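You operate a simulated robot arm through the tools that you are given. There is no shell and no other tool. Be economical: measure what you need, move in short steps, check, and stop when the job is done.

Carry out the task below with a simulated robot arm. There is one attempt and no reset: what you move stays moved.

Task
Pull the latch door one open.

It is judged by the outcome, as a careful person would: the job done as asked, and still so three seconds after it is handed in. It fails if anything else is knocked over, pushed out of place, dropped, spilled or broken.

Robot
A 6-joint arm with a two-finger parallel gripper on a trunk, on a base that drives. Base frame: it is fixed to the floor where the robot stands at the start and does not move with it; the origin is under the middle of the robot, x ahead of it, y to its left, z up. Lengths are in cm, angles in rad, forces in N, time in s.
With the tool pointing down near the work surface it reaches from about 32 to 70 cm from the robot's upright axis, wherever it stands. Its first joint turns from -2.897 to 2.897 rad. Places, roughly: latch door one [70, -10, 50]. Payload 4.1 kg.
The tool frame sits at the grasp point between the pads (the TCP): z along the fingers, y along the line on which they close. The tips reach 2.3 cm beyond it. The gripper opens to 9.4 cm. The fingers are 3.8 cm wide and 1 cm thick; the gripper's body (5.4 by 9.6 cm) begins 3.9 cm behind the TCP.
Orientation is that of the tool frame in the base frame, as [roll, pitch, yaw] about the fixed x, y, z axes, in that order (R = Rz(yaw) Ry(pitch) Rx(roll)). With the fingers straight down and closing along the base's y, the tool's x points along the base's -x, its y along +y and its z along -z.

Tools
- The arm moves only by the tool move_arm. Its argument "plan" is a list of rows, each an object (a shift or turn left out is 0, a gripper value left out holds the last) with "travel": the shift along the base's x, y, z in cm, a list of three; "rotation": the turn, a rotation vector about the base's x, y, z in rad, a list of three; "grip": the closure, from 0 (fully open) to 1 (shut). In form: [{"travel": [tx, ty, tz], "rotation": [ax, ay, az], "grip": grip}, ...]. A call has 1 to 8 rows; each row is the pose to reach, as a shift and turn from the pose commanded when the call began. A row lasts 0.2 s, in which the tool goes at most 5 cm and 0.15 rad; a call with a longer step from one row to the next is refused whole, and so is a gripper value outside its range. A pose out of reach is approached as far as the arm can. The call stops where the force on the tool passes 40 N (or 10 N more than at its start, if that is more) or the arm is blocked; 0.2 s more then pass. Each finger travels about 4.5 cm/s and halts on what it meets, pressing with about 25 N; the grip force reading is that of the motor and also rises with nothing between the fingers. The clock runs only during rows and for 0.2 s after the last one: add rows that repeat a pose to give the fingers time. The reply holds the time, the measured pose of the TCP, the force on the tool along the base axes, the opening and the grip force, in the units named above and with some noise, with the torque about the TCP (base axes, N m) and any sound that the robot's microphone picked up, and new pictures: "pictures" is both (left out), scene, wrist or none.
- Cameras (640 x 400 px; columns grow to the right, rows downward): "scene" is now at [0.74, 12.74, 130.16]; the picture's right is [-0.50, -0.86, 0.00], its down [-0.67, 0.39, -0.63] and it looks along [0.54, -0.32, -0.78] (base axes); focal length 276 px, centre (320, 200). "wrist" rides on the gripper at [8.6, 1.6, -7.4] in the tool frame; the picture's right is [-0.18, 0.98, 0.00], its down [-0.58, -0.11, -0.81] and it looks along [-0.79, -0.15, 0.59] (tool axes); focal length 243 px, centre (320, 200). There is no depth. A picture from a camera that has moved, and an enlarged one, comes with that camera's place and axes in the base frame and with its lens.
- raise_lower(by): slides the trunk up (or, below 0, down) by that many cm; the arm and the scene camera ride with it, the base frame stays. It gives what a move gives, with no picture.
- steer(legs): drives the robot by 1 to 6 legs, each [ahead, turn to the left] in cm and rad, along the robot's own axes; the way and the turn of a leg run together, so that a leg with both is an arc; at most 150 cm and 3.142 rad a leg. The arm and the cameras ride along, it lands a little off, and it stops where it bumps. It gives what a move gives, and a new picture of the scene camera.
- head_to(pan, tilt): turns the head with the scene camera to pan (to the left, within 2.705 rad either way) and tilt (down, from -0.506 to 1.204), counted from straight ahead of the robot. It gives what a move gives, and a new picture of the scene camera.
- inspect(camera, box): a new picture of the part [left, top, right, bottom] of that camera's present view, enlarged. No time passes.
- close_job(): hands the job in; it is judged then, once.

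Work in short steps. Places have to be worked out from the pictures, the camera data and where the tool is seen: move nearer, look again, correct. Check each grasp and each placing, and mend what went wrong. You have 120 turns and 260 pictures in all, those below and enlarged ones among them. Open the gripper and draw the arm clear of the work before you hand the job in, unless the task says otherwise; then end with one line.

The tools are called as a command line: name --argument value ..., lists and objects as JSON in quotes. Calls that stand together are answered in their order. move_arm: Moves the arm, as the interface text tells. Its arguments: {"type":"object","properties":{"plan":{"type":"array","items":{"type":"object","properties":{"travel":{"type":"array","items":{"type":"number"}},"rotation":{"type":"array","items":{"type":"number"}},"grip":{"type":"number"}}}},"pictures":{"type":"string","enum":["both","scene","wrist","none"]}},"required":["plan"]} The other tools are called the same way: raise_lower (by) slides the trunk up or down; steer (legs) drives the base; head_to (pan, tilt) turns the head that bears the scene camera; inspect (camera, box) takes an enlarged picture of a part of a camera's view; close_job () hands the job in.

At the start:

```text
time_s: 0.0
tool_pos: [39.57, -27.32, 84.96]
tcp_rot: [-3.141, 0.001, -3.141]
wrist_force: [-0.4, 0.2, -0.5]
moment: [0.02, 0.01, 0.0]
grip_width: 9.41
grasp_force: 0.1
trunk travel left (down, up): [-27.5, 31.5]
robot x, y, heading: [-0.46, 0.56, -0.003]
head pan, tilt: [-0.525, 0.888]
```

scene: 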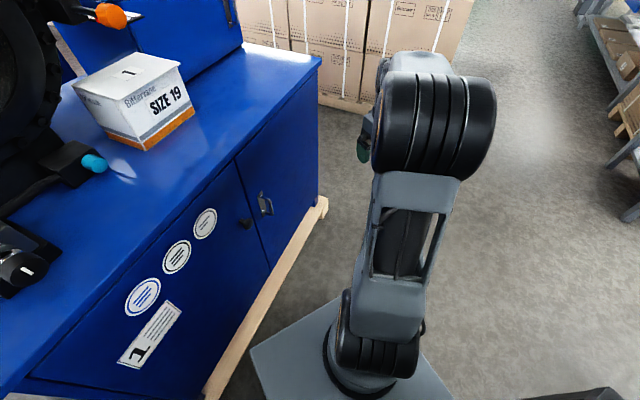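
wrist: 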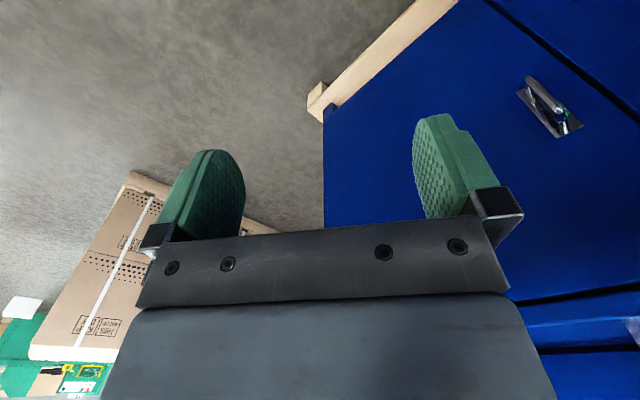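

The cabinet with a recessed latch is ahead; I take enlarged views of the latch in both cameras.

inspect --camera "scene" --box '[180, 130, 340, 230]'

inspect --camera "wrist" --box '[480, 50, 640, 150]'

head_to --pan -0.15 --tilt 0.75

```text
4.00 times, centred on (260, 180) of scene
camera zoom: at [0.74, 12.74, 130.16], right [-0.5, -0.86, 0.0], down [-0.67, 0.39, -0.63], along [0.54, -0.32, -0.78], focal length 1102 px, centre (560, 280)
```

zoom: 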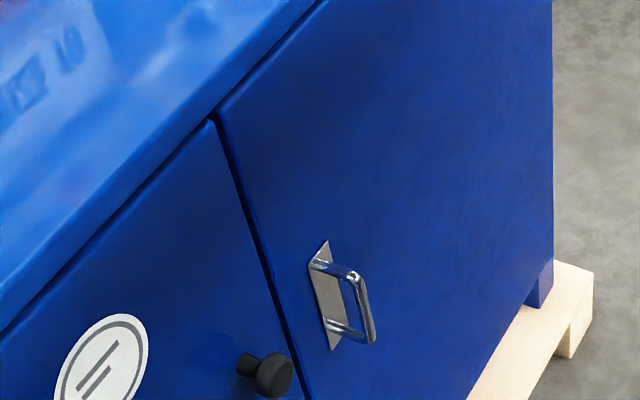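

```text
4.00 times, centred on (560, 100) of wrist
camera zoom: at [31.05, -25.62, 92.44], right [0.18, 0.98, 0.0], down [0.58, -0.11, 0.81], along [0.79, -0.15, -0.59], focal length 970 px, centre (-640, 600)
```

zoom: 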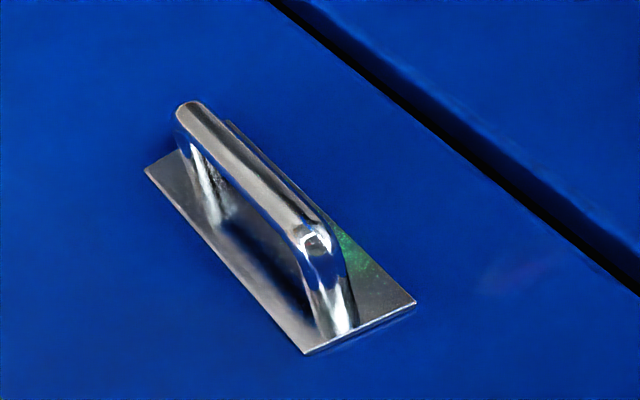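

```text
time_s: 0.8
tool_pos: [39.59, -27.36, 84.9]
tcp_rot: [-3.141, 0.0, -3.141]
wrist_force: [-0.8, 0.7, -0.5]
moment: [-0.01, -0.01, 0.04]
grip_width: 9.41
grasp_force: 0.1
trunk travel left (down, up): [-27.5, 31.5]
robot x, y, heading: [0.24, 0.12, 0.001]
head pan, tilt: [-0.15, 0.75]
camera scene: at [2.35, 15.31, 131.26], right [-0.15, -0.99, 0.0], down [-0.67, 0.1, -0.73], along [0.72, -0.11, -0.68], focal length 276 px, centre (320, 200)
```

scene: 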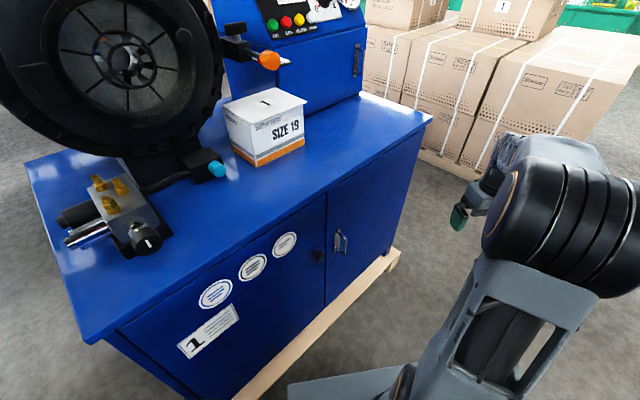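

The right door (bar handle, hinge on the far right) matches the given place; triangulated, the handle bar is near [54, 0, 62], with the face normal about [-0.81,-0.59,0]. I start by pitching the tool towards horizontal while staying well off the cabinet.

move_arm --plan '[{"travel": [1.5, 0, 0], "rotation": [0, -0.14, 0]}, {"travel": [3, 0, 0], "rotation": [0, -0.28, 0]}, {"travel": [4.5, 0, 0], "rotation": [0, -0.42, 0]}, {"travel": [6, 0, 0], "rotation": [0, -0.56, 0]}, {"travel": [7.5, 0, 0], "rotation": [0, -0.7, 0]}, {"travel": [9, 0, 0], "rotation": [0, -0.84, 0]}, {"travel": [10.5, 0, 0], "rotation": [0, -0.98, 0]}, {"travel": [12, 0, 0], "rotation": [0, -1.12, 0]}]' --pictures "none"

move_arm --plan '[{"rotation": [0, -0.15, 0]}, {"rotation": [0, -0.3, 0]}, {"rotation": [0, -0.45, 0]}, {"rotation": [0, -0.45, 0]}]'

```text
time_s: 2.6
tool_pos: [51.66, -27.32, 84.9]
tcp_rot: [3.141, 1.121, -3.141]
wrist_force: [-0.2, 0.1, 1.2]
moment: [0.04, -0.01, 0.03]
grip_width: 9.42
grasp_force: 0.1
trunk travel left (down, up): [-27.5, 31.5]
robot x, y, heading: [-0.04, 0.05, 0.002]
head pan, tilt: [-0.15, 0.75]
```

```text
time_s: 3.6
tool_pos: [51.59, -27.34, 84.89]
tcp_rot: [2.885, 1.57, 2.882]
wrist_force: [0.2, -0.1, 0.2]
moment: [0.0, -0.02, 0.03]
grip_width: 9.4
grasp_force: 0.1
trunk travel left (down, up): [-27.5, 31.5]
robot x, y, heading: [0.15, 0.06, -0.0]
head pan, tilt: [-0.15, 0.75]
camera scene: at [2.36, 15.31, 131.27], right [-0.15, -0.99, 0.0], down [-0.67, 0.1, -0.73], along [0.72, -0.11, -0.68], focal length 276 px, centre (320, 200)
camera wrist: at [44.23, -25.62, 76.31], right [0.0, 0.98, 0.18], down [-0.81, -0.11, 0.58], along [0.59, -0.15, 0.79], focal length 243 px, centre (320, 200)
```

scene: 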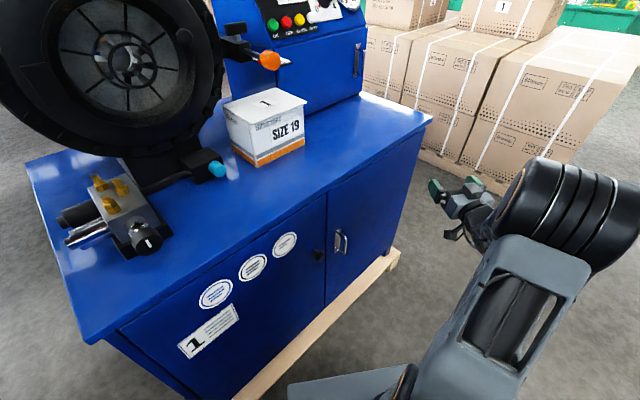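
wrist: 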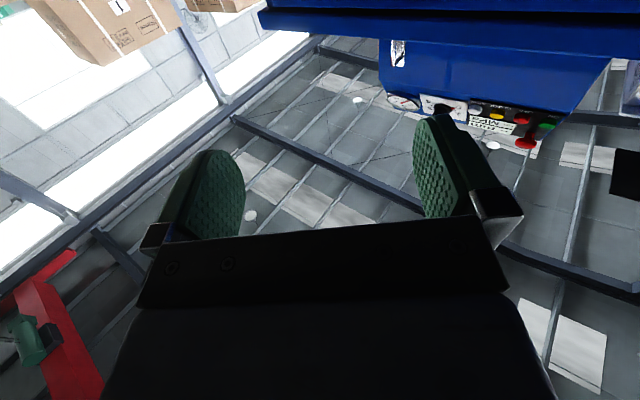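

The tool is horizontal. Next I enlarge the handle area for accurate geometry, and yaw the tool to face the door.

inspect --camera "scene" --box '[270, 190, 430, 290]'

move_arm --plan '[{"travel": [-1, 0, 0], "rotation": [0, 0, 0.14]}, {"travel": [-2, 0, 0], "rotation": [0, 0, 0.28]}, {"travel": [-3, 0, 0], "rotation": [0, 0, 0.42]}, {"travel": [-4, 0, -3], "rotation": [0, 0, 0.56]}, {"travel": [-5, 0, -6], "rotation": [0, 0, 0.63]}, {"travel": [-5, 0, -6], "rotation": [0, 0, 0.63]}]'

```text
4.00 times, centred on (350, 240) of scene
camera zoom: at [2.36, 15.31, 131.27], right [-0.15, -0.99, 0.0], down [-0.67, 0.1, -0.73], along [0.72, -0.11, -0.68], focal length 1102 px, centre (200, 40)
```

zoom: 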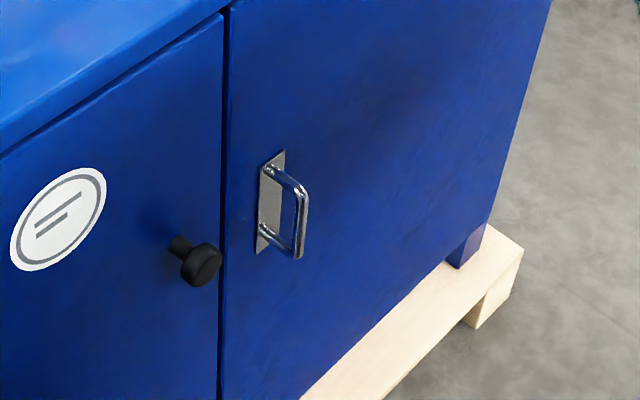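

```text
time_s: 5.0
tool_pos: [46.58, -27.44, 78.76]
tcp_rot: [2.667, 1.571, -2.987]
wrist_force: [-0.4, 0.0, 0.2]
moment: [0.0, 0.03, 0.0]
grip_width: 9.38
grasp_force: 0.1
trunk travel left (down, up): [-27.5, 31.5]
robot x, y, heading: [0.41, 0.16, 0.0]
head pan, tilt: [-0.15, 0.75]
camera scene: at [2.36, 15.3, 131.27], right [-0.15, -0.99, 0.0], down [-0.67, 0.1, -0.73], along [0.72, -0.11, -0.68], focal length 276 px, centre (320, 200)
camera wrist: at [39.65, -30.5, 70.22], right [-0.58, 0.79, 0.18], down [-0.59, -0.56, 0.58], along [0.57, 0.23, 0.79], focal length 243 px, centre (320, 200)
```

scene: 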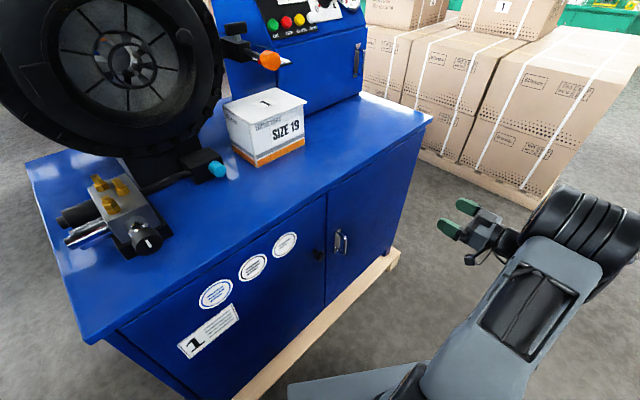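
wrist: 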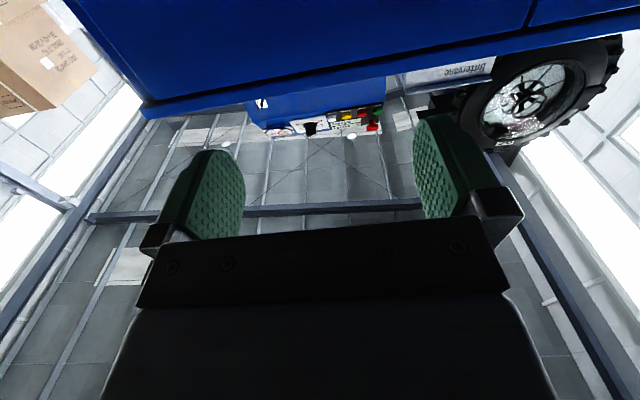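

The bar is about [53.3, -0.1, 62.5], the door face heading ~0.63 rad, and the black knob sits ~10 cm left of it. I move to a pre-grasp pose 14 cm in front of the bar with the gripper half closed.

move_arm --plan '[{"travel": [-0.8, 3.2, -2.7], "grip": 0.3}, {"travel": [-1.6, 6.4, -5.4]}, {"travel": [-2.4, 9.6, -8.1]}, {"travel": [-3.2, 12.8, -10.8]}, {"travel": [-4, 16, -13.5]}, {"travel": [-4.6, 19.1, -16.3]}, {"travel": [-4.6, 19.1, -16.3]}]'

```text
time_s: 6.7
tool_pos: [46.41, -13.45, 66.82]
tcp_rot: [1.996, 1.567, 2.627]
wrist_force: [0.9, 0.2, -0.5]
moment: [0.0, 0.02, 0.01]
grip_width: 6.57
grasp_force: 0.0
out of reach, approached as far as the arm can: row 4, 5, 6, 7
trunk travel left (down, up): [-27.5, 31.5]
robot x, y, heading: [0.25, 0.16, -0.004]
head pan, tilt: [-0.15, 0.75]
camera scene: at [2.35, 15.32, 131.26], right [-0.15, -0.99, 0.0], down [-0.67, 0.1, -0.73], along [0.72, -0.11, -0.68], focal length 276 px, centre (320, 200)
camera wrist: at [39.42, -16.39, 58.3], right [-0.58, 0.79, 0.19], down [-0.58, -0.57, 0.58], along [0.57, 0.23, 0.79], focal length 243 px, centre (320, 200)
```

scene: 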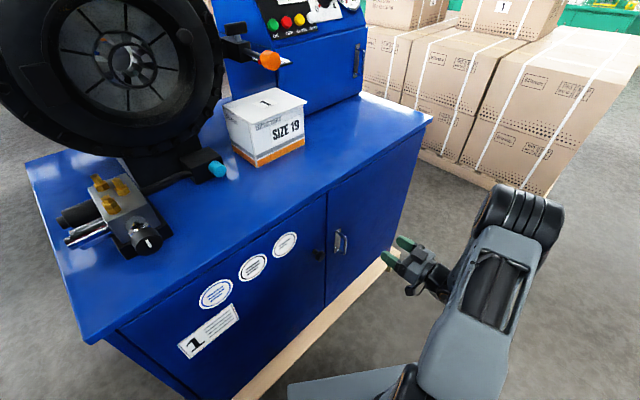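
wrist: 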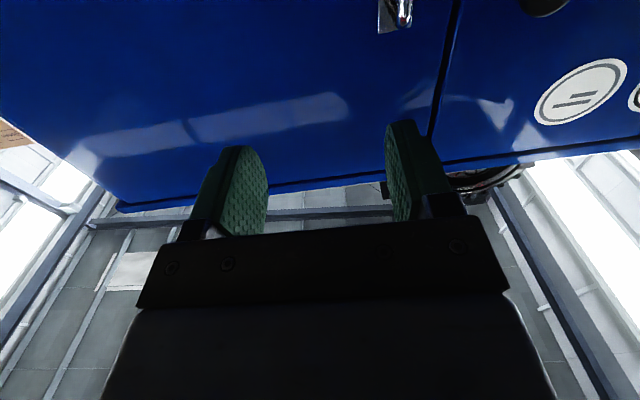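

The arm is cramped this close, so I back the base by 22 cm to gain room for grasping and pulling.

steer --legs '[[-22, 0]]'

```text
time_s: 8.3
tool_pos: [24.08, -13.55, 66.8]
tcp_rot: [1.983, 1.566, 2.615]
wrist_force: [-0.4, 0.7, 0.0]
moment: [0.0, 0.02, 0.0]
grip_width: 6.57
grasp_force: 0.1
trunk travel left (down, up): [-27.5, 31.5]
robot x, y, heading: [-21.99, 0.31, -0.008]
head pan, tilt: [-0.15, 0.75]
camera scene: at [-19.73, 15.35, 131.26], right [-0.15, -0.99, 0.0], down [-0.67, 0.1, -0.73], along [0.72, -0.11, -0.68], focal length 276 px, centre (320, 200)
```

scene: 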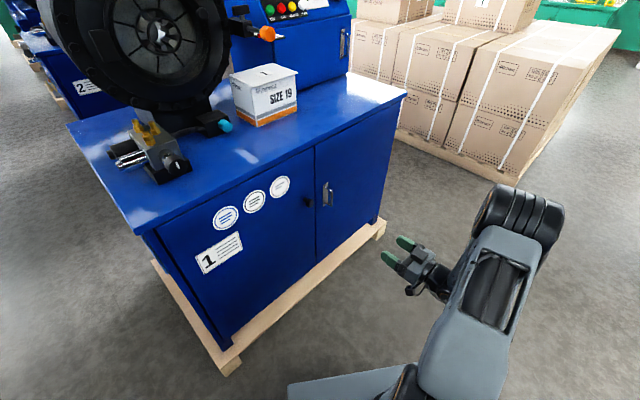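

There is room now. I move to the pre-grasp pose about 14 cm before the bar.

move_arm --plan '[{"travel": [4, 1.3, -1]}, {"travel": [8, 2.6, -2]}, {"travel": [12, 3.9, -3]}, {"travel": [15, 4.6, -3.7]}, {"travel": [17.9, 5.2, -4.3]}, {"travel": [17.9, 5.2, -4.3]}]'

```text
time_s: 9.7
tool_pos: [42.2, -8.4, 62.68]
tcp_rot: [1.968, 1.564, 2.596]
wrist_force: [-0.6, -0.2, -0.7]
moment: [0.02, 0.01, 0.0]
grip_width: 6.57
grasp_force: 0.0
trunk travel left (down, up): [-27.5, 31.5]
robot x, y, heading: [-22.5, -0.06, -0.003]
head pan, tilt: [-0.15, 0.75]
camera scene: at [-19.74, 15.35, 131.26], right [-0.15, -0.99, 0.0], down [-0.67, 0.1, -0.73], along [0.72, -0.11, -0.68], focal length 276 px, centre (320, 200)
camera wrist: at [35.19, -11.39, 53.96], right [-0.58, 0.79, 0.19], down [-0.58, -0.56, 0.58], along [0.57, 0.23, 0.79], focal length 243 px, centre (320, 200)
```

scene: 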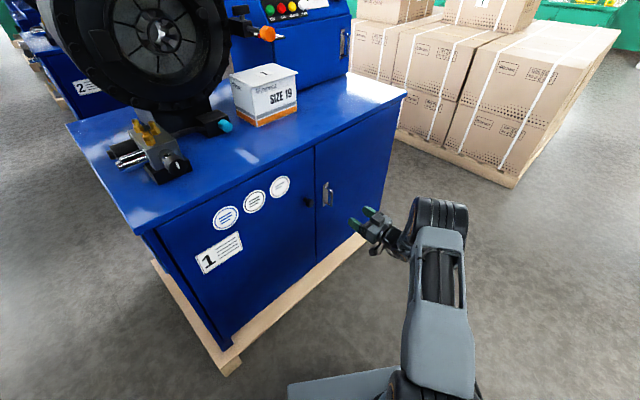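
wrist: 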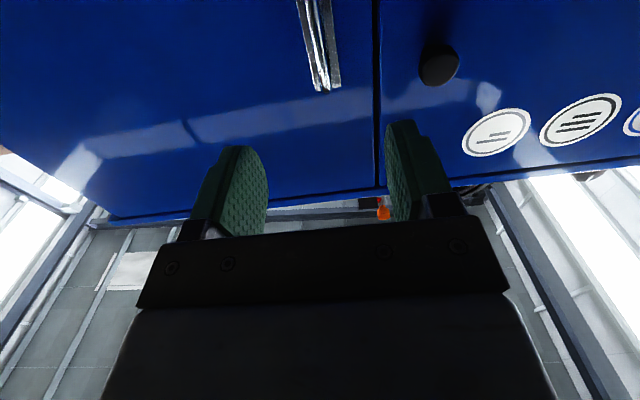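

The bar's top end triangulates to about [53.6,-0.6,65.5], so alignment is good. I advance 9 cm along the door's normal and check.

move_arm --plan '[{"travel": [2.4, 1.8, 0]}, {"travel": [4.9, 3.5, 0]}, {"travel": [7.3, 5.3, 0]}, {"travel": [7.3, 5.3, 0]}]'

inspect --camera "scene" --box '[280, 150, 440, 250]'

```text
time_s: 10.7
tool_pos: [49.4, -3.2, 62.52]
tcp_rot: [1.979, 1.566, 2.61]
wrist_force: [0.8, 0.5, -0.8]
moment: [-0.02, -0.02, -0.02]
grip_width: 6.57
grasp_force: 0.0
trunk travel left (down, up): [-27.5, 31.5]
robot x, y, heading: [-22.26, -0.08, -0.005]
head pan, tilt: [-0.15, 0.75]
camera scene: at [-19.74, 15.36, 131.26], right [-0.15, -0.99, 0.0], down [-0.67, 0.1, -0.73], along [0.72, -0.11, -0.68], focal length 276 px, centre (320, 200)
camera wrist: at [42.52, -6.13, 53.92], right [-0.58, 0.79, 0.19], down [-0.59, -0.56, 0.58], along [0.57, 0.23, 0.79], focal length 243 px, centre (320, 200)
```

scene: 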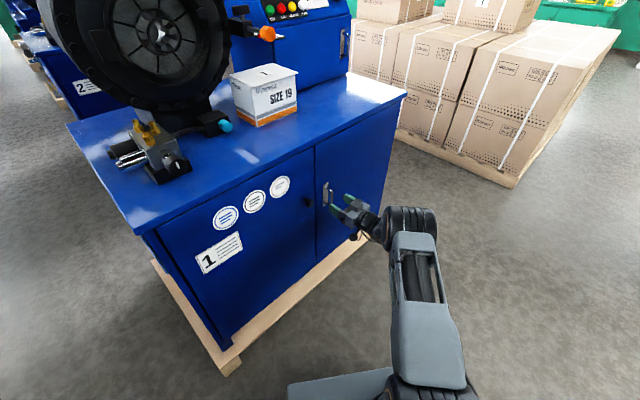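
wrist: 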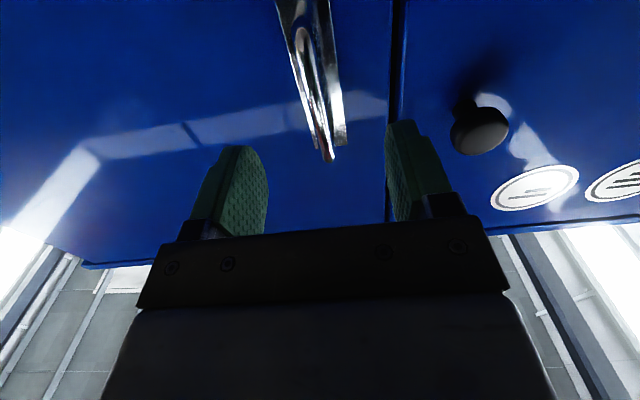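

```text
4.00 times, centred on (360, 200) of scene
camera zoom: at [-19.74, 15.36, 131.26], right [-0.15, -0.99, 0.0], down [-0.67, 0.1, -0.73], along [0.72, -0.11, -0.68], focal length 1102 px, centre (160, 200)
```

zoom: 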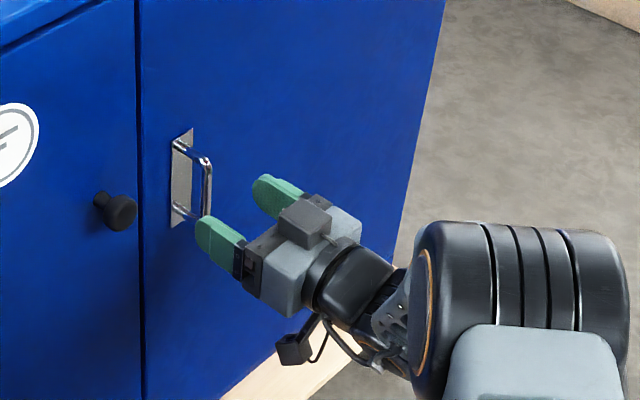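

The bar is centred between the fingers. I advance 4.4 cm more and close on it.

move_arm --plan '[{"travel": [1.8, 1.3, 0]}, {"travel": [3.5, 2.6, 0]}, {"travel": [3.5, 2.6, 0]}]'

inspect --camera "scene" --box '[280, 150, 440, 250]'

```text
time_s: 11.5
tool_pos: [53.01, -0.41, 62.69]
tcp_rot: [1.959, 1.566, 2.589]
wrist_force: [-1.2, -0.2, -0.5]
moment: [-0.01, 0.01, -0.02]
grip_width: 6.59
grasp_force: 0.1
trunk travel left (down, up): [-27.5, 31.5]
robot x, y, heading: [-21.64, -0.15, -0.001]
head pan, tilt: [-0.15, 0.75]
camera scene: at [-19.74, 15.36, 131.26], right [-0.15, -0.99, 0.0], down [-0.67, 0.1, -0.73], along [0.72, -0.11, -0.68], focal length 276 px, centre (320, 200)
camera wrist: at [46.02, -3.41, 54.04], right [-0.58, 0.79, 0.19], down [-0.59, -0.56, 0.58], along [0.57, 0.23, 0.79], focal length 243 px, centre (320, 200)
```

scene: 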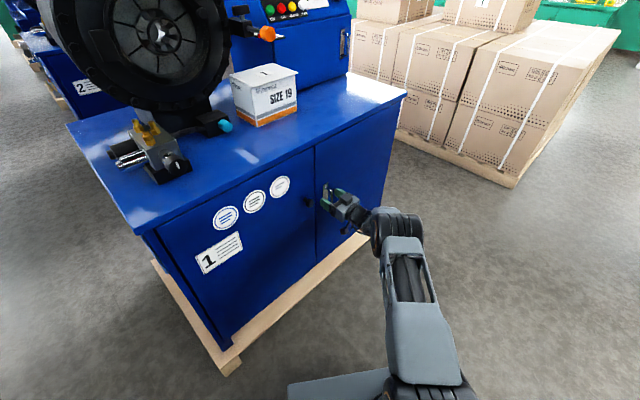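
wrist: 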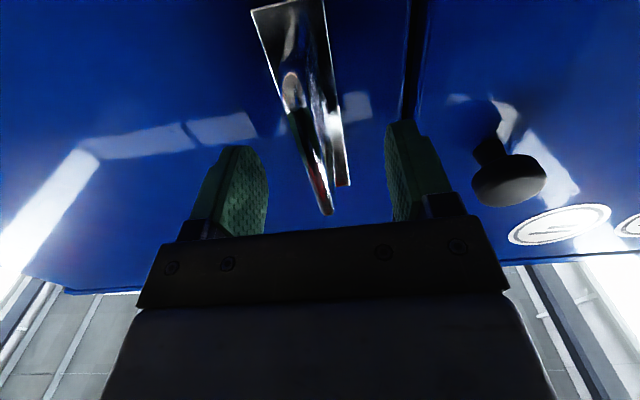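

```text
4.00 times, centred on (360, 200) of scene
camera zoom: at [-19.74, 15.36, 131.26], right [-0.15, -0.99, 0.0], down [-0.67, 0.1, -0.73], along [0.72, -0.11, -0.68], focal length 1102 px, centre (160, 200)
```

zoom: 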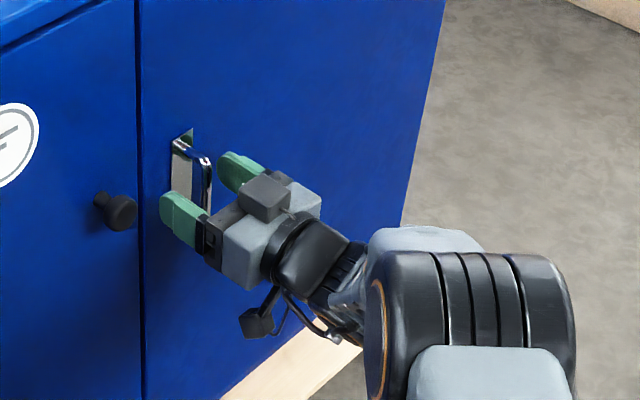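

The bar lies between the pads; I close the gripper.

move_arm --plan '[{"grip": 1}, {"grip": 1}, {"grip": 1}, {"grip": 1}, {"grip": 1}]' --pictures "wrist"

inspect --camera "scene" --box '[280, 150, 440, 250]'

```text
time_s: 12.7
tool_pos: [53.01, -0.5, 62.57]
tcp_rot: [2.218, 1.566, 2.846]
wrist_force: [4.1, -4.9, -1.9]
moment: [-1.02, -0.92, -0.05]
grip_width: 0.99
grasp_force: 45.0
trunk travel left (down, up): [-27.5, 31.5]
robot x, y, heading: [-21.9, -0.17, -0.006]
head pan, tilt: [-0.15, 0.75]
camera wrist: at [46.05, -3.55, 54.04], right [-0.58, 0.8, 0.19], down [-0.59, -0.56, 0.58], along [0.57, 0.23, 0.79], focal length 243 px, centre (320, 200)
```

wrist: 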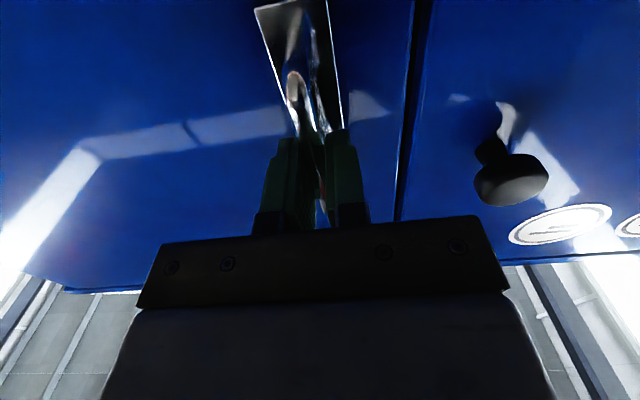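

```text
4.00 times, centred on (360, 200) of scene
camera zoom: at [-19.69, 15.33, 131.26], right [-0.15, -0.99, 0.0], down [-0.67, 0.1, -0.73], along [0.72, -0.11, -0.68], focal length 1102 px, centre (160, 200)
```

zoom: 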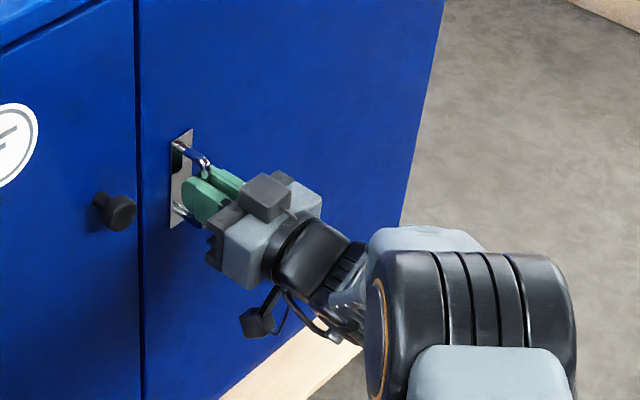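

The bar is gripped (opening 0.99 cm). I try a small pull of 2 cm straight out.

move_arm --plan '[{"travel": [-0.4, -0.3, 0]}, {"travel": [-0.8, -0.6, 0]}, {"travel": [-1.2, -0.9, 0]}, {"travel": [-1.6, -1.2, 0]}, {"travel": [-1.6, -1.2, 0]}]' --pictures "wrist"

inspect --camera "scene" --box '[280, 150, 440, 250]'

```text
time_s: 13.9
tool_pos: [51.48, -1.81, 62.56]
tcp_rot: [1.851, 1.565, 2.473]
wrist_force: [25.8, -25.6, 0.3]
moment: [-1.78, -0.46, -0.22]
grip_width: 0.98
grasp_force: 45.1
trunk travel left (down, up): [-27.5, 31.5]
robot x, y, heading: [-22.23, 0.07, -0.005]
head pan, tilt: [-0.15, 0.75]
camera wrist: at [44.48, -4.86, 54.04], right [-0.57, 0.8, 0.19], down [-0.59, -0.56, 0.58], along [0.57, 0.22, 0.79], focal length 243 px, centre (320, 200)
```

wrist: 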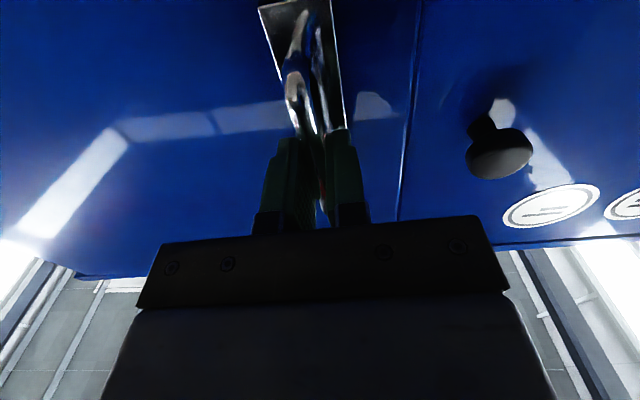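

```text
4.00 times, centred on (360, 200) of scene
camera zoom: at [-19.51, 15.17, 131.29], right [-0.16, -0.99, 0.0], down [-0.67, 0.11, -0.73], along [0.72, -0.11, -0.68], focal length 1102 px, centre (160, 200)
```

zoom: 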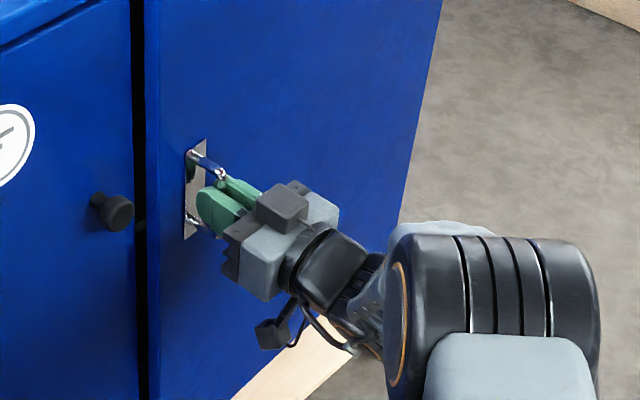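

The latch gave way and the door is ajar ~2 cm; the side force toward the hinge fits the arc of a hinge at about [82,-32]. I follow that arc with matching yaw to ~0.2 rad.

move_arm --plan '[{"travel": [0.04, -0.3, 0], "rotation": [0, 0, 0.04]}, {"travel": [-0.7, -1.1, 0], "rotation": [0, 0, 0.07]}, {"travel": [-1.43, -1.88, 0], "rotation": [0, 0, 0.1]}, {"travel": [-2.14, -2.71, 0], "rotation": [0, 0, 0.125]}, {"travel": [-2.84, -3.54, 0], "rotation": [0, 0, 0.15]}, {"travel": [-3.5, -4.4, 0], "rotation": [0, 0, 0.175]}, {"travel": [-4.16, -5.26, 0], "rotation": [0, 0, 0.2]}]' --pictures "scene"

```text
time_s: 15.5
tool_pos: [47.14, -6.88, 62.62]
tcp_rot: [1.74, 1.566, 2.571]
wrist_force: [10.8, -8.6, 3.5]
moment: [-0.4, -1.73, -0.05]
grip_width: 1.0
grasp_force: 44.7
trunk travel left (down, up): [-27.5, 31.5]
robot x, y, heading: [-22.27, 0.26, 0.001]
head pan, tilt: [-0.15, 0.75]
camera scene: at [-19.75, 15.28, 131.27], right [-0.15, -0.99, 0.0], down [-0.67, 0.1, -0.73], along [0.72, -0.11, -0.68], focal length 276 px, centre (320, 200)
```

scene: 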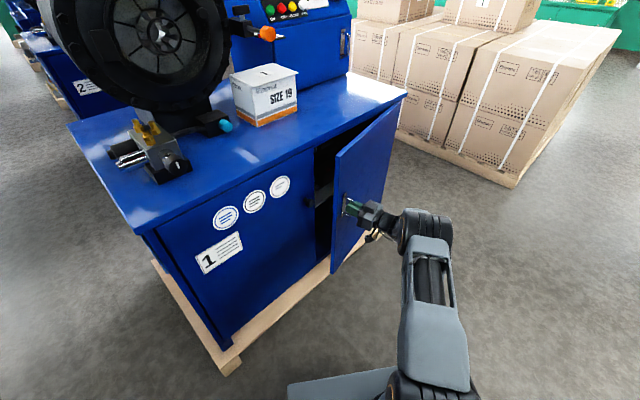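

Going smoothly with low force. I continue along the arc to ~0.5 rad, biased slightly toward the hinge.

move_arm --plan '[{"travel": [-0.5, -1.0, 0], "rotation": [0, 0, 0.025]}, {"travel": [-1.1, -1.9, 0], "rotation": [0, 0, 0.05]}, {"travel": [-2.2, -3.75, 0], "rotation": [0, 0, 0.1]}, {"travel": [-3.25, -5.65, 0], "rotation": [0, 0, 0.15]}, {"travel": [-4.2, -7.6, 0], "rotation": [0, 0, 0.2]}, {"travel": [-5.05, -9.6, 0], "rotation": [0, 0, 0.25]}, {"travel": [-5.8, -11.6, 0], "rotation": [0, 0, 0.3]}]' --pictures "scene"

```text
time_s: 16.6
tool_pos: [43.36, -12.59, 62.52]
tcp_rot: [1.6, 1.568, 2.601]
wrist_force: [-11.9, 7.9, 8.7]
moment: [-0.69, -1.12, -0.06]
grip_width: 1.0
grasp_force: 45.5
trunk travel left (down, up): [-27.5, 31.5]
robot x, y, heading: [-22.1, -0.2, -0.001]
head pan, tilt: [-0.15, 0.75]
stopped in row 5: the force on the tool passed its limit at 44 N (the readings are from after the stop); the commanded pose is now the measured one
camera scene: at [-20.03, 15.44, 131.26], right [-0.15, -0.99, 0.0], down [-0.67, 0.1, -0.73], along [0.72, -0.11, -0.68], focal length 276 px, centre (320, 200)
```

scene: 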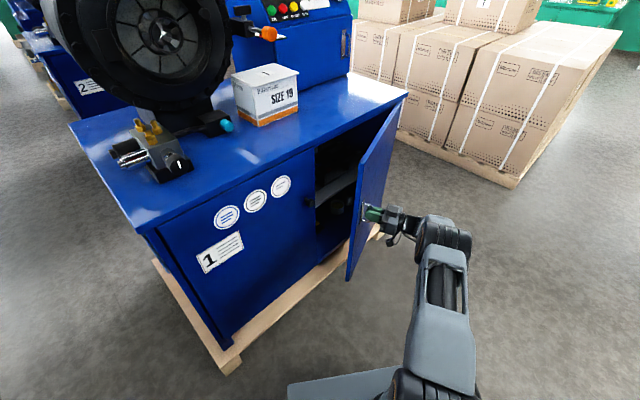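

The hinge is a bit farther than assumed (force now points away from it). I refit the hinge to ~[85,-35.5] and continue with smaller steps.

move_arm --plan '[{"travel": [-0.62, -1.0, 0], "rotation": [0, 0, 0.01]}, {"travel": [-1.17, -2.06, 0], "rotation": [0, 0, 0.03]}, {"travel": [-1.68, -3.13, 0], "rotation": [0, 0, 0.055]}, {"travel": [-2.16, -4.21, 0], "rotation": [0, 0, 0.08]}, {"travel": [-2.16, -4.21, 0], "rotation": [0, 0, 0.08]}]' --pictures "wrist"

```text
time_s: 17.8
tool_pos: [41.16, -16.9, 62.65]
tcp_rot: [1.821, 1.565, 2.9]
wrist_force: [-10.6, 4.2, 8.8]
moment: [-0.03, -1.85, 0.11]
grip_width: 1.02
grasp_force: 45.2
trunk travel left (down, up): [-27.5, 31.5]
robot x, y, heading: [-22.43, -0.29, 0.001]
head pan, tilt: [-0.15, 0.75]
camera wrist: at [36.25, -22.64, 54.04], right [-0.87, 0.46, 0.19], down [-0.28, -0.76, 0.58], along [0.42, 0.45, 0.79], focal length 243 px, centre (320, 200)
```

wrist: 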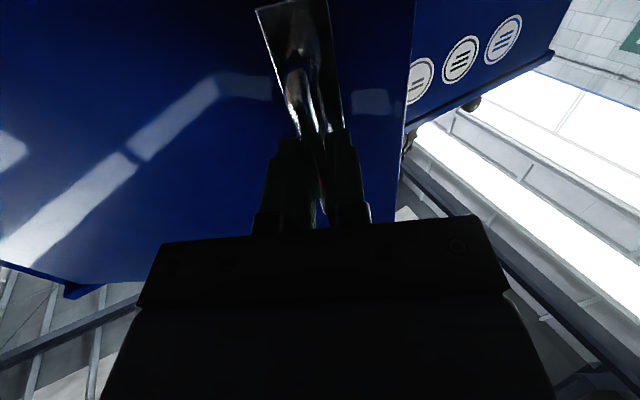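

Force is low and the tool is still square to the door (~0.45 rad open). Continuing the arc another 0.2 rad.

move_arm --plan '[{"travel": [-0.5, -1.05, 0], "rotation": [0, 0, 0.025]}, {"travel": [-0.92, -2.1, 0], "rotation": [0, 0, 0.05]}, {"travel": [-1.3, -3.2, 0], "rotation": [0, 0, 0.075]}, {"travel": [-1.66, -4.28, 0], "rotation": [0, 0, 0.1]}, {"travel": [-2.0, -5.38, 0], "rotation": [0, 0, 0.125]}, {"travel": [-2.3, -6.5, 0], "rotation": [0, 0, 0.15]}, {"travel": [-2.57, -7.6, 0], "rotation": [0, 0, 0.175]}, {"travel": [-2.8, -8.73, 0], "rotation": [0, 0, 0.2]}]' --pictures "scene"

```text
time_s: 18.8
tool_pos: [39.67, -20.89, 62.64]
tcp_rot: [2.818, 1.568, -2.304]
wrist_force: [10.3, -2.7, -7.8]
moment: [0.23, -1.18, -0.2]
grip_width: 1.0
grasp_force: 45.0
out of reach, approached as far as the arm can: row 4
trunk travel left (down, up): [-27.5, 31.5]
robot x, y, heading: [-22.04, -0.18, -0.006]
head pan, tilt: [-0.15, 0.75]
stopped in row 4: the force on the tool passed its limit at 49 N (the readings are from after the stop); the commanded pose is now the measured one
camera scene: at [-19.65, 15.29, 131.22], right [-0.15, -0.99, 0.0], down [-0.67, 0.1, -0.73], along [0.72, -0.11, -0.68], focal length 276 px, centre (320, 200)
```

scene: 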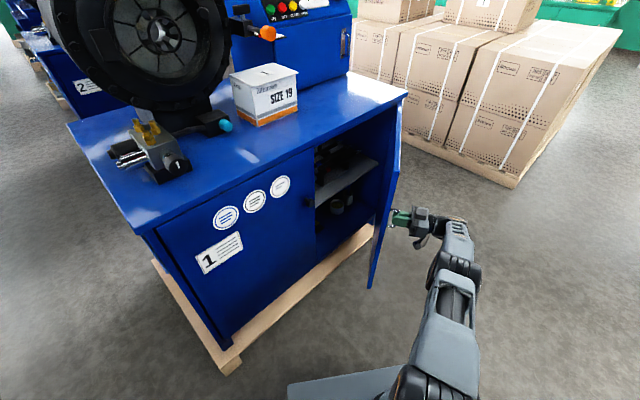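

The arm reached its limit at ~0.55 rad with this posture. I release the handle and back off, then will push the door further from its inner side.

move_arm --plan '[{"grip": 0.3}, {"grip": 0.2}, {"grip": 0.2}, {"grip": 0.2}, {"grip": 0.2}]' --pictures "wrist"

move_arm --plan '[{"travel": [-0.8, -1.2, 0]}, {"travel": [-1.6, -2.4, 0]}, {"travel": [-2.4, -3.6, 0]}, {"travel": [-3.2, -4.8, 0]}, {"travel": [-3.2, -4.8, 0]}]'

```text
time_s: 20.0
tool_pos: [39.61, -20.86, 62.7]
tcp_rot: [2.557, 1.567, -2.563]
wrist_force: [0.6, -0.7, 0.5]
moment: [-0.02, -0.01, 0.0]
grip_width: 7.53
grasp_force: 0.1
trunk travel left (down, up): [-27.5, 31.5]
robot x, y, heading: [-21.99, 0.38, -0.003]
head pan, tilt: [-0.15, 0.75]
camera wrist: at [35.26, -26.98, 54.16], right [-0.9, 0.39, 0.19], down [-0.22, -0.78, 0.58], along [0.37, 0.49, 0.79], focal length 243 px, centre (320, 200)
```

wrist: 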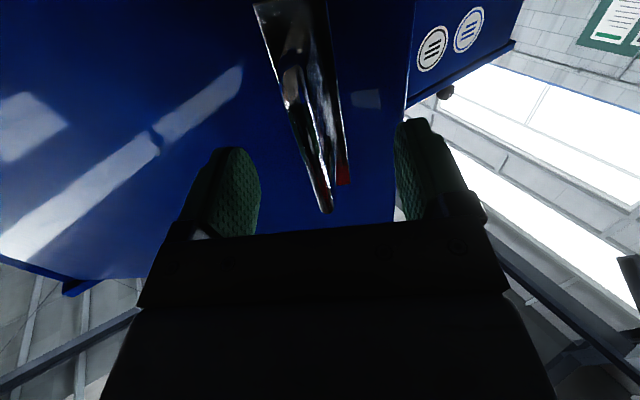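

```text
time_s: 21.2
tool_pos: [36.06, -25.26, 62.82]
tcp_rot: [2.471, 1.567, -2.646]
wrist_force: [-0.2, 0.2, -0.7]
moment: [-0.01, 0.03, 0.02]
grip_width: 7.53
grasp_force: 0.0
out of reach, approached as far as the arm can: row 4, 5
trunk travel left (down, up): [-27.5, 31.5]
robot x, y, heading: [-22.31, -0.2, 0.0]
head pan, tilt: [-0.15, 0.75]
camera scene: at [-19.78, 15.33, 131.26], right [-0.15, -0.99, 0.0], down [-0.67, 0.1, -0.73], along [0.72, -0.11, -0.68], focal length 276 px, centre (320, 200)
camera wrist: at [31.67, -31.45, 54.32], right [-0.9, 0.39, 0.19], down [-0.22, -0.78, 0.58], along [0.37, 0.49, 0.79], focal length 243 px, centre (320, 200)
```

scene: 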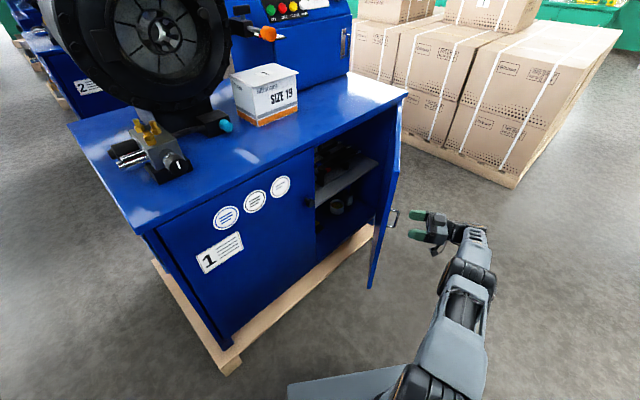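
wrist: 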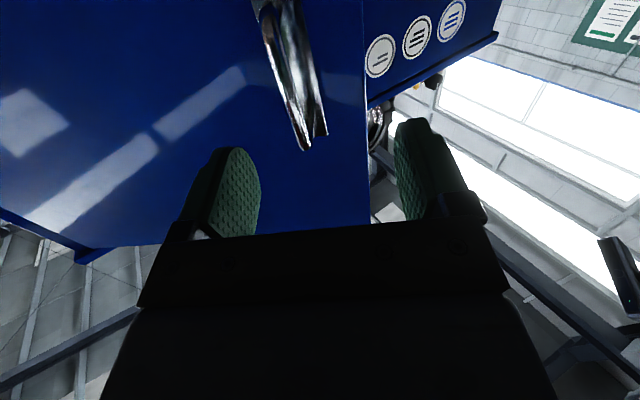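

The fingers are clear of the handle and the door stays put. I draw back in -x while turning the yaw back to forward and closing the fingers.

move_arm --plan '[{"travel": [-3, -1, 0]}, {"travel": [-6, -1, 0], "rotation": [0, 0, -0.1], "grip": 1}, {"travel": [-9, -1, 0], "rotation": [0, 0, -0.24]}, {"travel": [-11, 0, 0], "rotation": [0, 0, -0.38]}, {"travel": [-12, 1, 0], "rotation": [0, 0, -0.52]}, {"travel": [-12, 3, 0], "rotation": [0, 0, -0.66]}, {"travel": [-12, 5, 0], "rotation": [0, 0, -0.8]}, {"travel": [-12, 7, 0], "rotation": [0, 0, -0.94]}]' --pictures "scene"

```text
time_s: 23.0
tool_pos: [26.86, -21.76, 65.04]
tcp_rot: [1.938, 1.552, 2.165]
wrist_force: [0.4, 0.1, 0.1]
moment: [0.01, 0.03, 0.01]
grip_width: 0.0
grasp_force: 24.6
out of reach, approached as far as the arm can: row 7, 8
trunk travel left (down, up): [-27.5, 31.5]
robot x, y, heading: [-22.13, 0.06, -0.004]
head pan, tilt: [-0.15, 0.75]
camera scene: at [-19.79, 15.31, 131.27], right [-0.15, -0.99, 0.0], down [-0.67, 0.1, -0.73], along [0.72, -0.11, -0.68], focal length 276 px, centre (320, 200)
```

scene: 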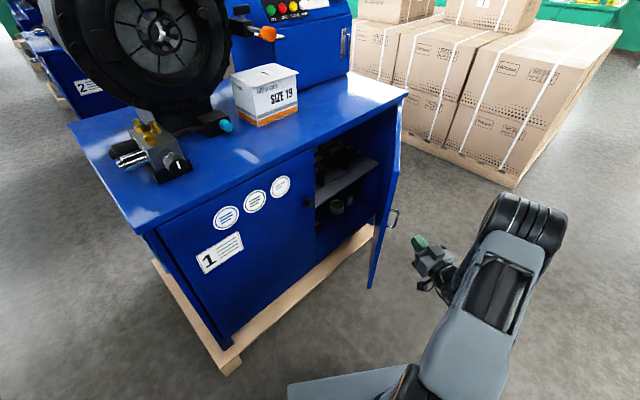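

Now I slide left past the door's free edge (edge near [37,-15]).

move_arm --plan '[{"travel": [0, 4, -0.5], "rotation": [0, 0, -0.08]}, {"travel": [0, 8, -1], "rotation": [0, 0, -0.16]}, {"travel": [0, 12, -1.5], "rotation": [0, 0, -0.24]}, {"travel": [0, 16, -2], "rotation": [0, 0, -0.3]}, {"travel": [0, 19, -2], "rotation": [0, 0, -0.3]}, {"travel": [0, 19, -2], "rotation": [0, 0, -0.3]}]'

```text
time_s: 24.4
tool_pos: [30.23, -10.31, 66.44]
tcp_rot: [1.691, 1.436, 1.648]
wrist_force: [0.3, -0.1, 0.0]
moment: [-0.02, 0.0, 0.0]
grip_width: 0.02
grasp_force: 25.1
out of reach, approached as far as the arm can: row 1, 2, 3, 4, 5, 6
trunk travel left (down, up): [-27.5, 31.5]
robot x, y, heading: [-22.28, -0.08, -0.001]
head pan, tilt: [-0.15, 0.75]
camera scene: at [-19.78, 15.33, 131.26], right [-0.15, -0.99, 0.0], down [-0.67, 0.1, -0.73], along [0.72, -0.11, -0.68], focal length 276 px, centre (320, 200)
camera wrist: at [22.82, -7.2, 58.29], right [0.05, 0.95, 0.32], down [-0.8, -0.15, 0.57], along [0.59, -0.28, 0.76], focal length 243 px, centre (320, 200)
```

scene: 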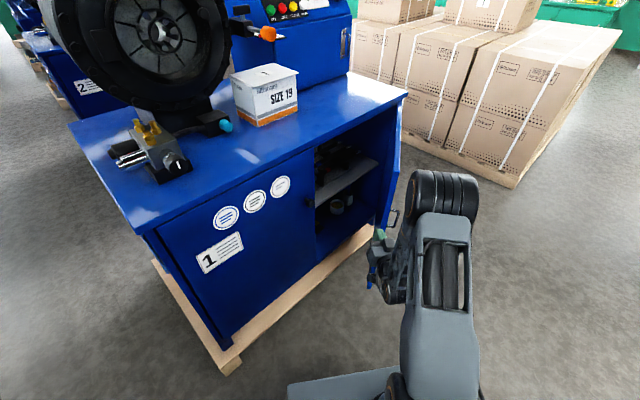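
wrist: 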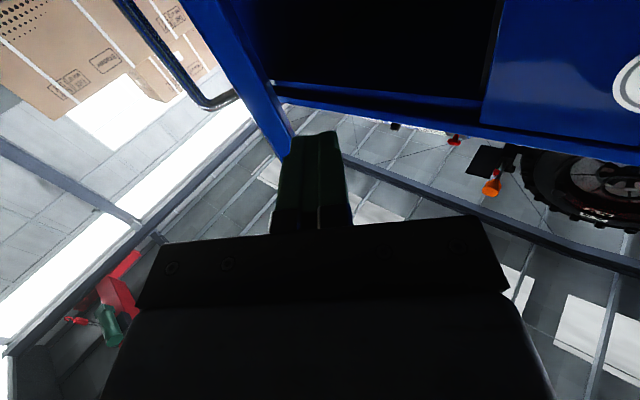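

The arm is cramped again, close to the door edge; I back the base 15 cm more.

steer --legs '[[-15, 0]]'

move_arm --plan '[{"travel": [1, 3, 0]}, {"travel": [2, 6, -0.5]}, {"travel": [4, 9, -1]}, {"travel": [6, 12, -1.5]}, {"travel": [8, 14, -2]}, {"travel": [8, 14, -2]}]'

```text
time_s: 25.6
tool_pos: [20.84, -9.18, 66.55]
tcp_rot: [1.69, 1.434, 1.663]
wrist_force: [0.0, 0.4, 0.1]
moment: [0.02, 0.01, -0.02]
grip_width: 0.0
grasp_force: 25.0
trunk travel left (down, up): [-27.5, 31.5]
robot x, y, heading: [-31.43, 0.53, 0.012]
head pan, tilt: [-0.15, 0.75]
stopped in leg 1: the robot was blocked; the commanded pose is now the measured one
camera scene: at [-29.52, 16.01, 131.26], right [-0.14, -0.99, 0.0], down [-0.68, 0.09, -0.73], along [0.72, -0.1, -0.68], focal length 276 px, centre (320, 200)
```

scene: 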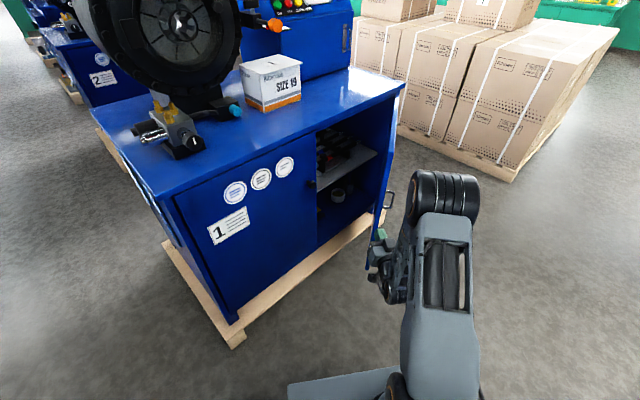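

```text
time_s: 27.1
tool_pos: [25.46, -7.11, 64.54]
tcp_rot: [1.703, 1.432, 1.735]
wrist_force: [-0.6, 0.0, 0.0]
moment: [-0.01, 0.01, -0.01]
grip_width: 0.0
grasp_force: 24.6
out of reach, approached as far as the arm can: row 1, 2, 3, 4, 5, 6
trunk travel left (down, up): [-27.5, 31.5]
robot x, y, heading: [-31.64, 0.79, 0.012]
head pan, tilt: [-0.15, 0.75]
camera scene: at [-29.52, 16.0, 131.26], right [-0.14, -0.99, 0.0], down [-0.68, 0.09, -0.73], along [0.72, -0.1, -0.68], focal length 276 px, centre (320, 200)
camera wrist: at [17.83, -4.53, 56.39], right [-0.03, 0.95, 0.32], down [-0.79, -0.21, 0.58], along [0.61, -0.23, 0.75], focal length 243 px, centre (320, 200)
```

scene: 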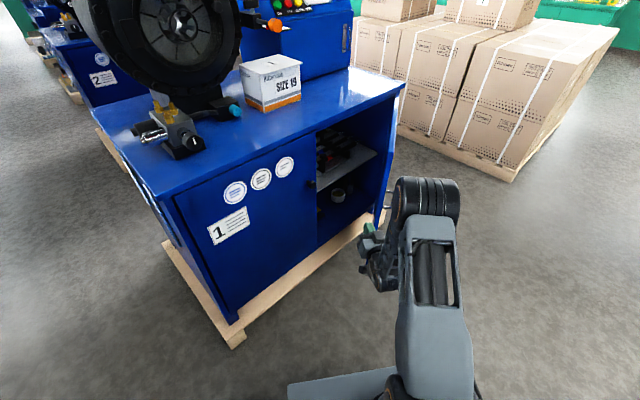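
wrist: 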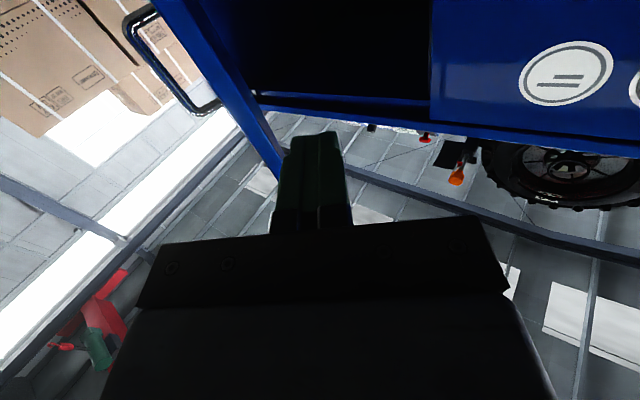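

Something behind stopped the base, so I stay here. The tool is at the inner limit of reach; I move forward-left more steeply, inside the door edge.

move_arm --plan '[{"travel": [2, 1.5, 0]}, {"travel": [4, 4, 0]}, {"travel": [6, 6, 0]}, {"travel": [8, 7, 0]}, {"travel": [10, 7, 0]}, {"travel": [10, 7, 0]}]'

inspect --camera "scene" --box '[280, 120, 480, 245]'

```text
time_s: 28.4
tool_pos: [35.39, -5.8, 64.7]
tcp_rot: [1.729, 1.431, 1.81]
wrist_force: [-0.5, -0.4, 0.8]
moment: [0.0, 0.01, -0.02]
grip_width: 0.0
grasp_force: 25.3
out of reach, approached as far as the arm can: row 1, 2, 3, 4, 5, 6
trunk travel left (down, up): [-27.5, 31.5]
robot x, y, heading: [-31.34, 0.3, 0.015]
head pan, tilt: [-0.15, 0.75]
camera scene: at [-29.51, 16.0, 131.26], right [-0.14, -0.99, 0.0], down [-0.68, 0.09, -0.73], along [0.72, -0.1, -0.68], focal length 276 px, centre (320, 200)
camera wrist: at [27.59, -3.54, 56.47], right [-0.07, 0.95, 0.32], down [-0.78, -0.25, 0.58], along [0.63, -0.2, 0.75], focal length 243 px, centre (320, 200)
```

scene: 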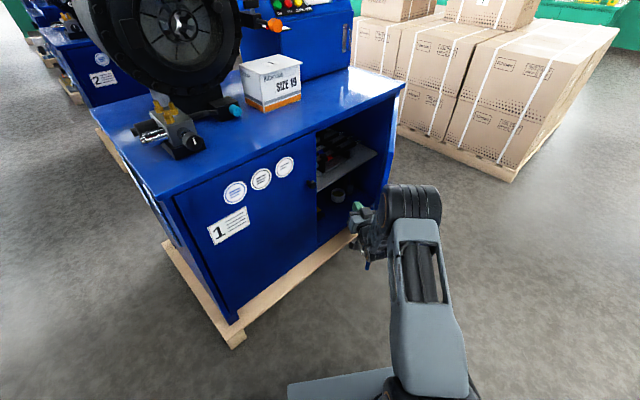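
wrist: 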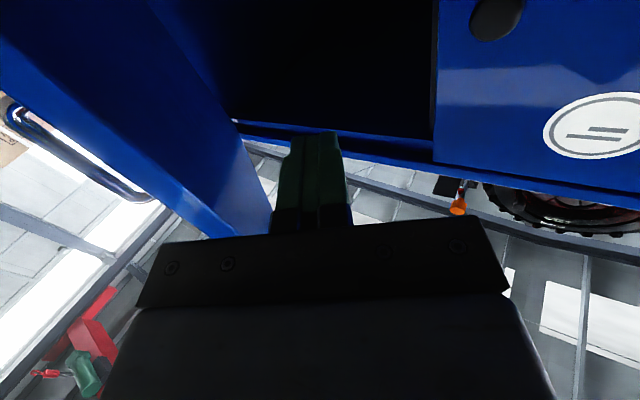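

```text
3.20 times, centred on (380, 182) of scene
camera zoom: at [-29.51, 16.0, 131.26], right [-0.14, -0.99, 0.0], down [-0.68, 0.09, -0.73], along [0.72, -0.1, -0.68], focal length 882 px, centre (128, 256)
```

zoom: 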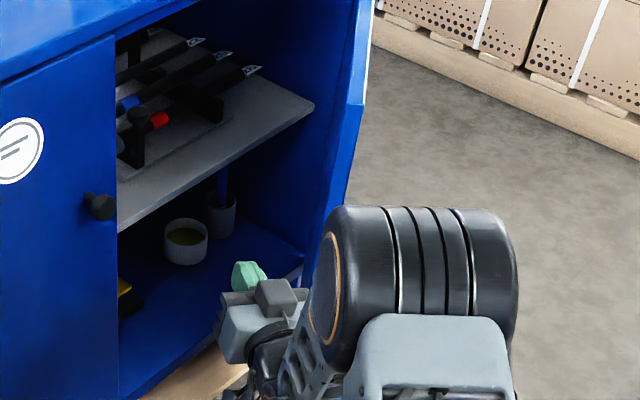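

The tool is now inside the door. I advance a few cm along the door's inner face, then sweep toward -y to push the door open.

move_arm --plan '[{"travel": [3, 0, 0]}, {"travel": [6, -0.5, 0]}, {"travel": [8, -1.5, 0]}, {"travel": [8.5, -4, 0]}, {"travel": [8.5, -6.5, 0]}, {"travel": [8.5, -9, 0]}, {"travel": [8.5, -11, 0]}, {"travel": [8.5, -11, 0]}]'

```text
time_s: 30.2
tool_pos: [43.94, -16.76, 64.75]
tcp_rot: [1.726, 1.43, 1.808]
wrist_force: [-0.4, -0.2, 1.2]
moment: [0.04, -0.01, 0.01]
grip_width: 0.0
grasp_force: 24.7
trunk travel left (down, up): [-27.5, 31.5]
robot x, y, heading: [-31.75, 0.41, 0.013]
head pan, tilt: [-0.15, 0.75]
camera scene: at [-29.51, 15.99, 131.27], right [-0.14, -0.99, 0.0], down [-0.68, 0.09, -0.73], along [0.72, -0.1, -0.68], focal length 276 px, centre (320, 200)
camera wrist: at [36.18, -14.56, 56.65], right [-0.07, 0.95, 0.32], down [-0.78, -0.25, 0.58], along [0.63, -0.2, 0.75], focal length 243 px, centre (320, 200)
```

scene: 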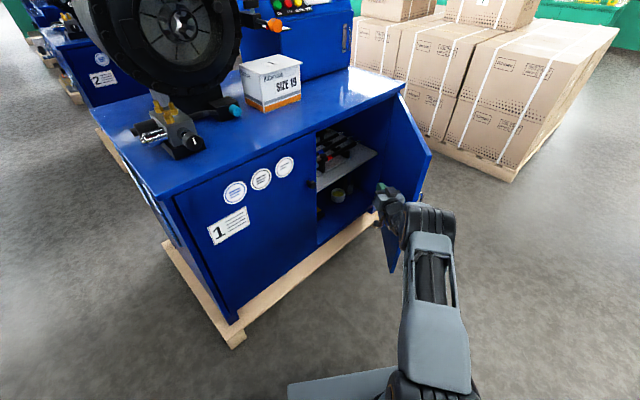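
wrist: 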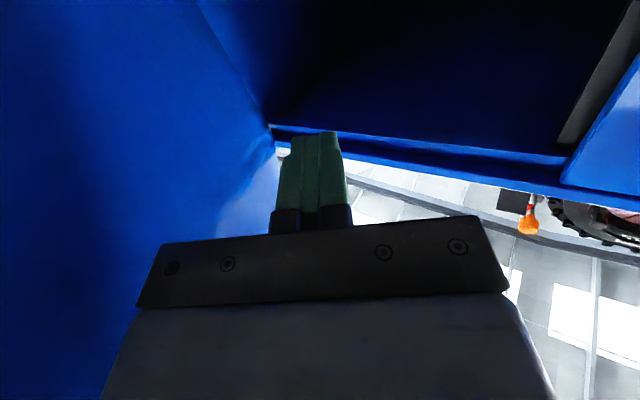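

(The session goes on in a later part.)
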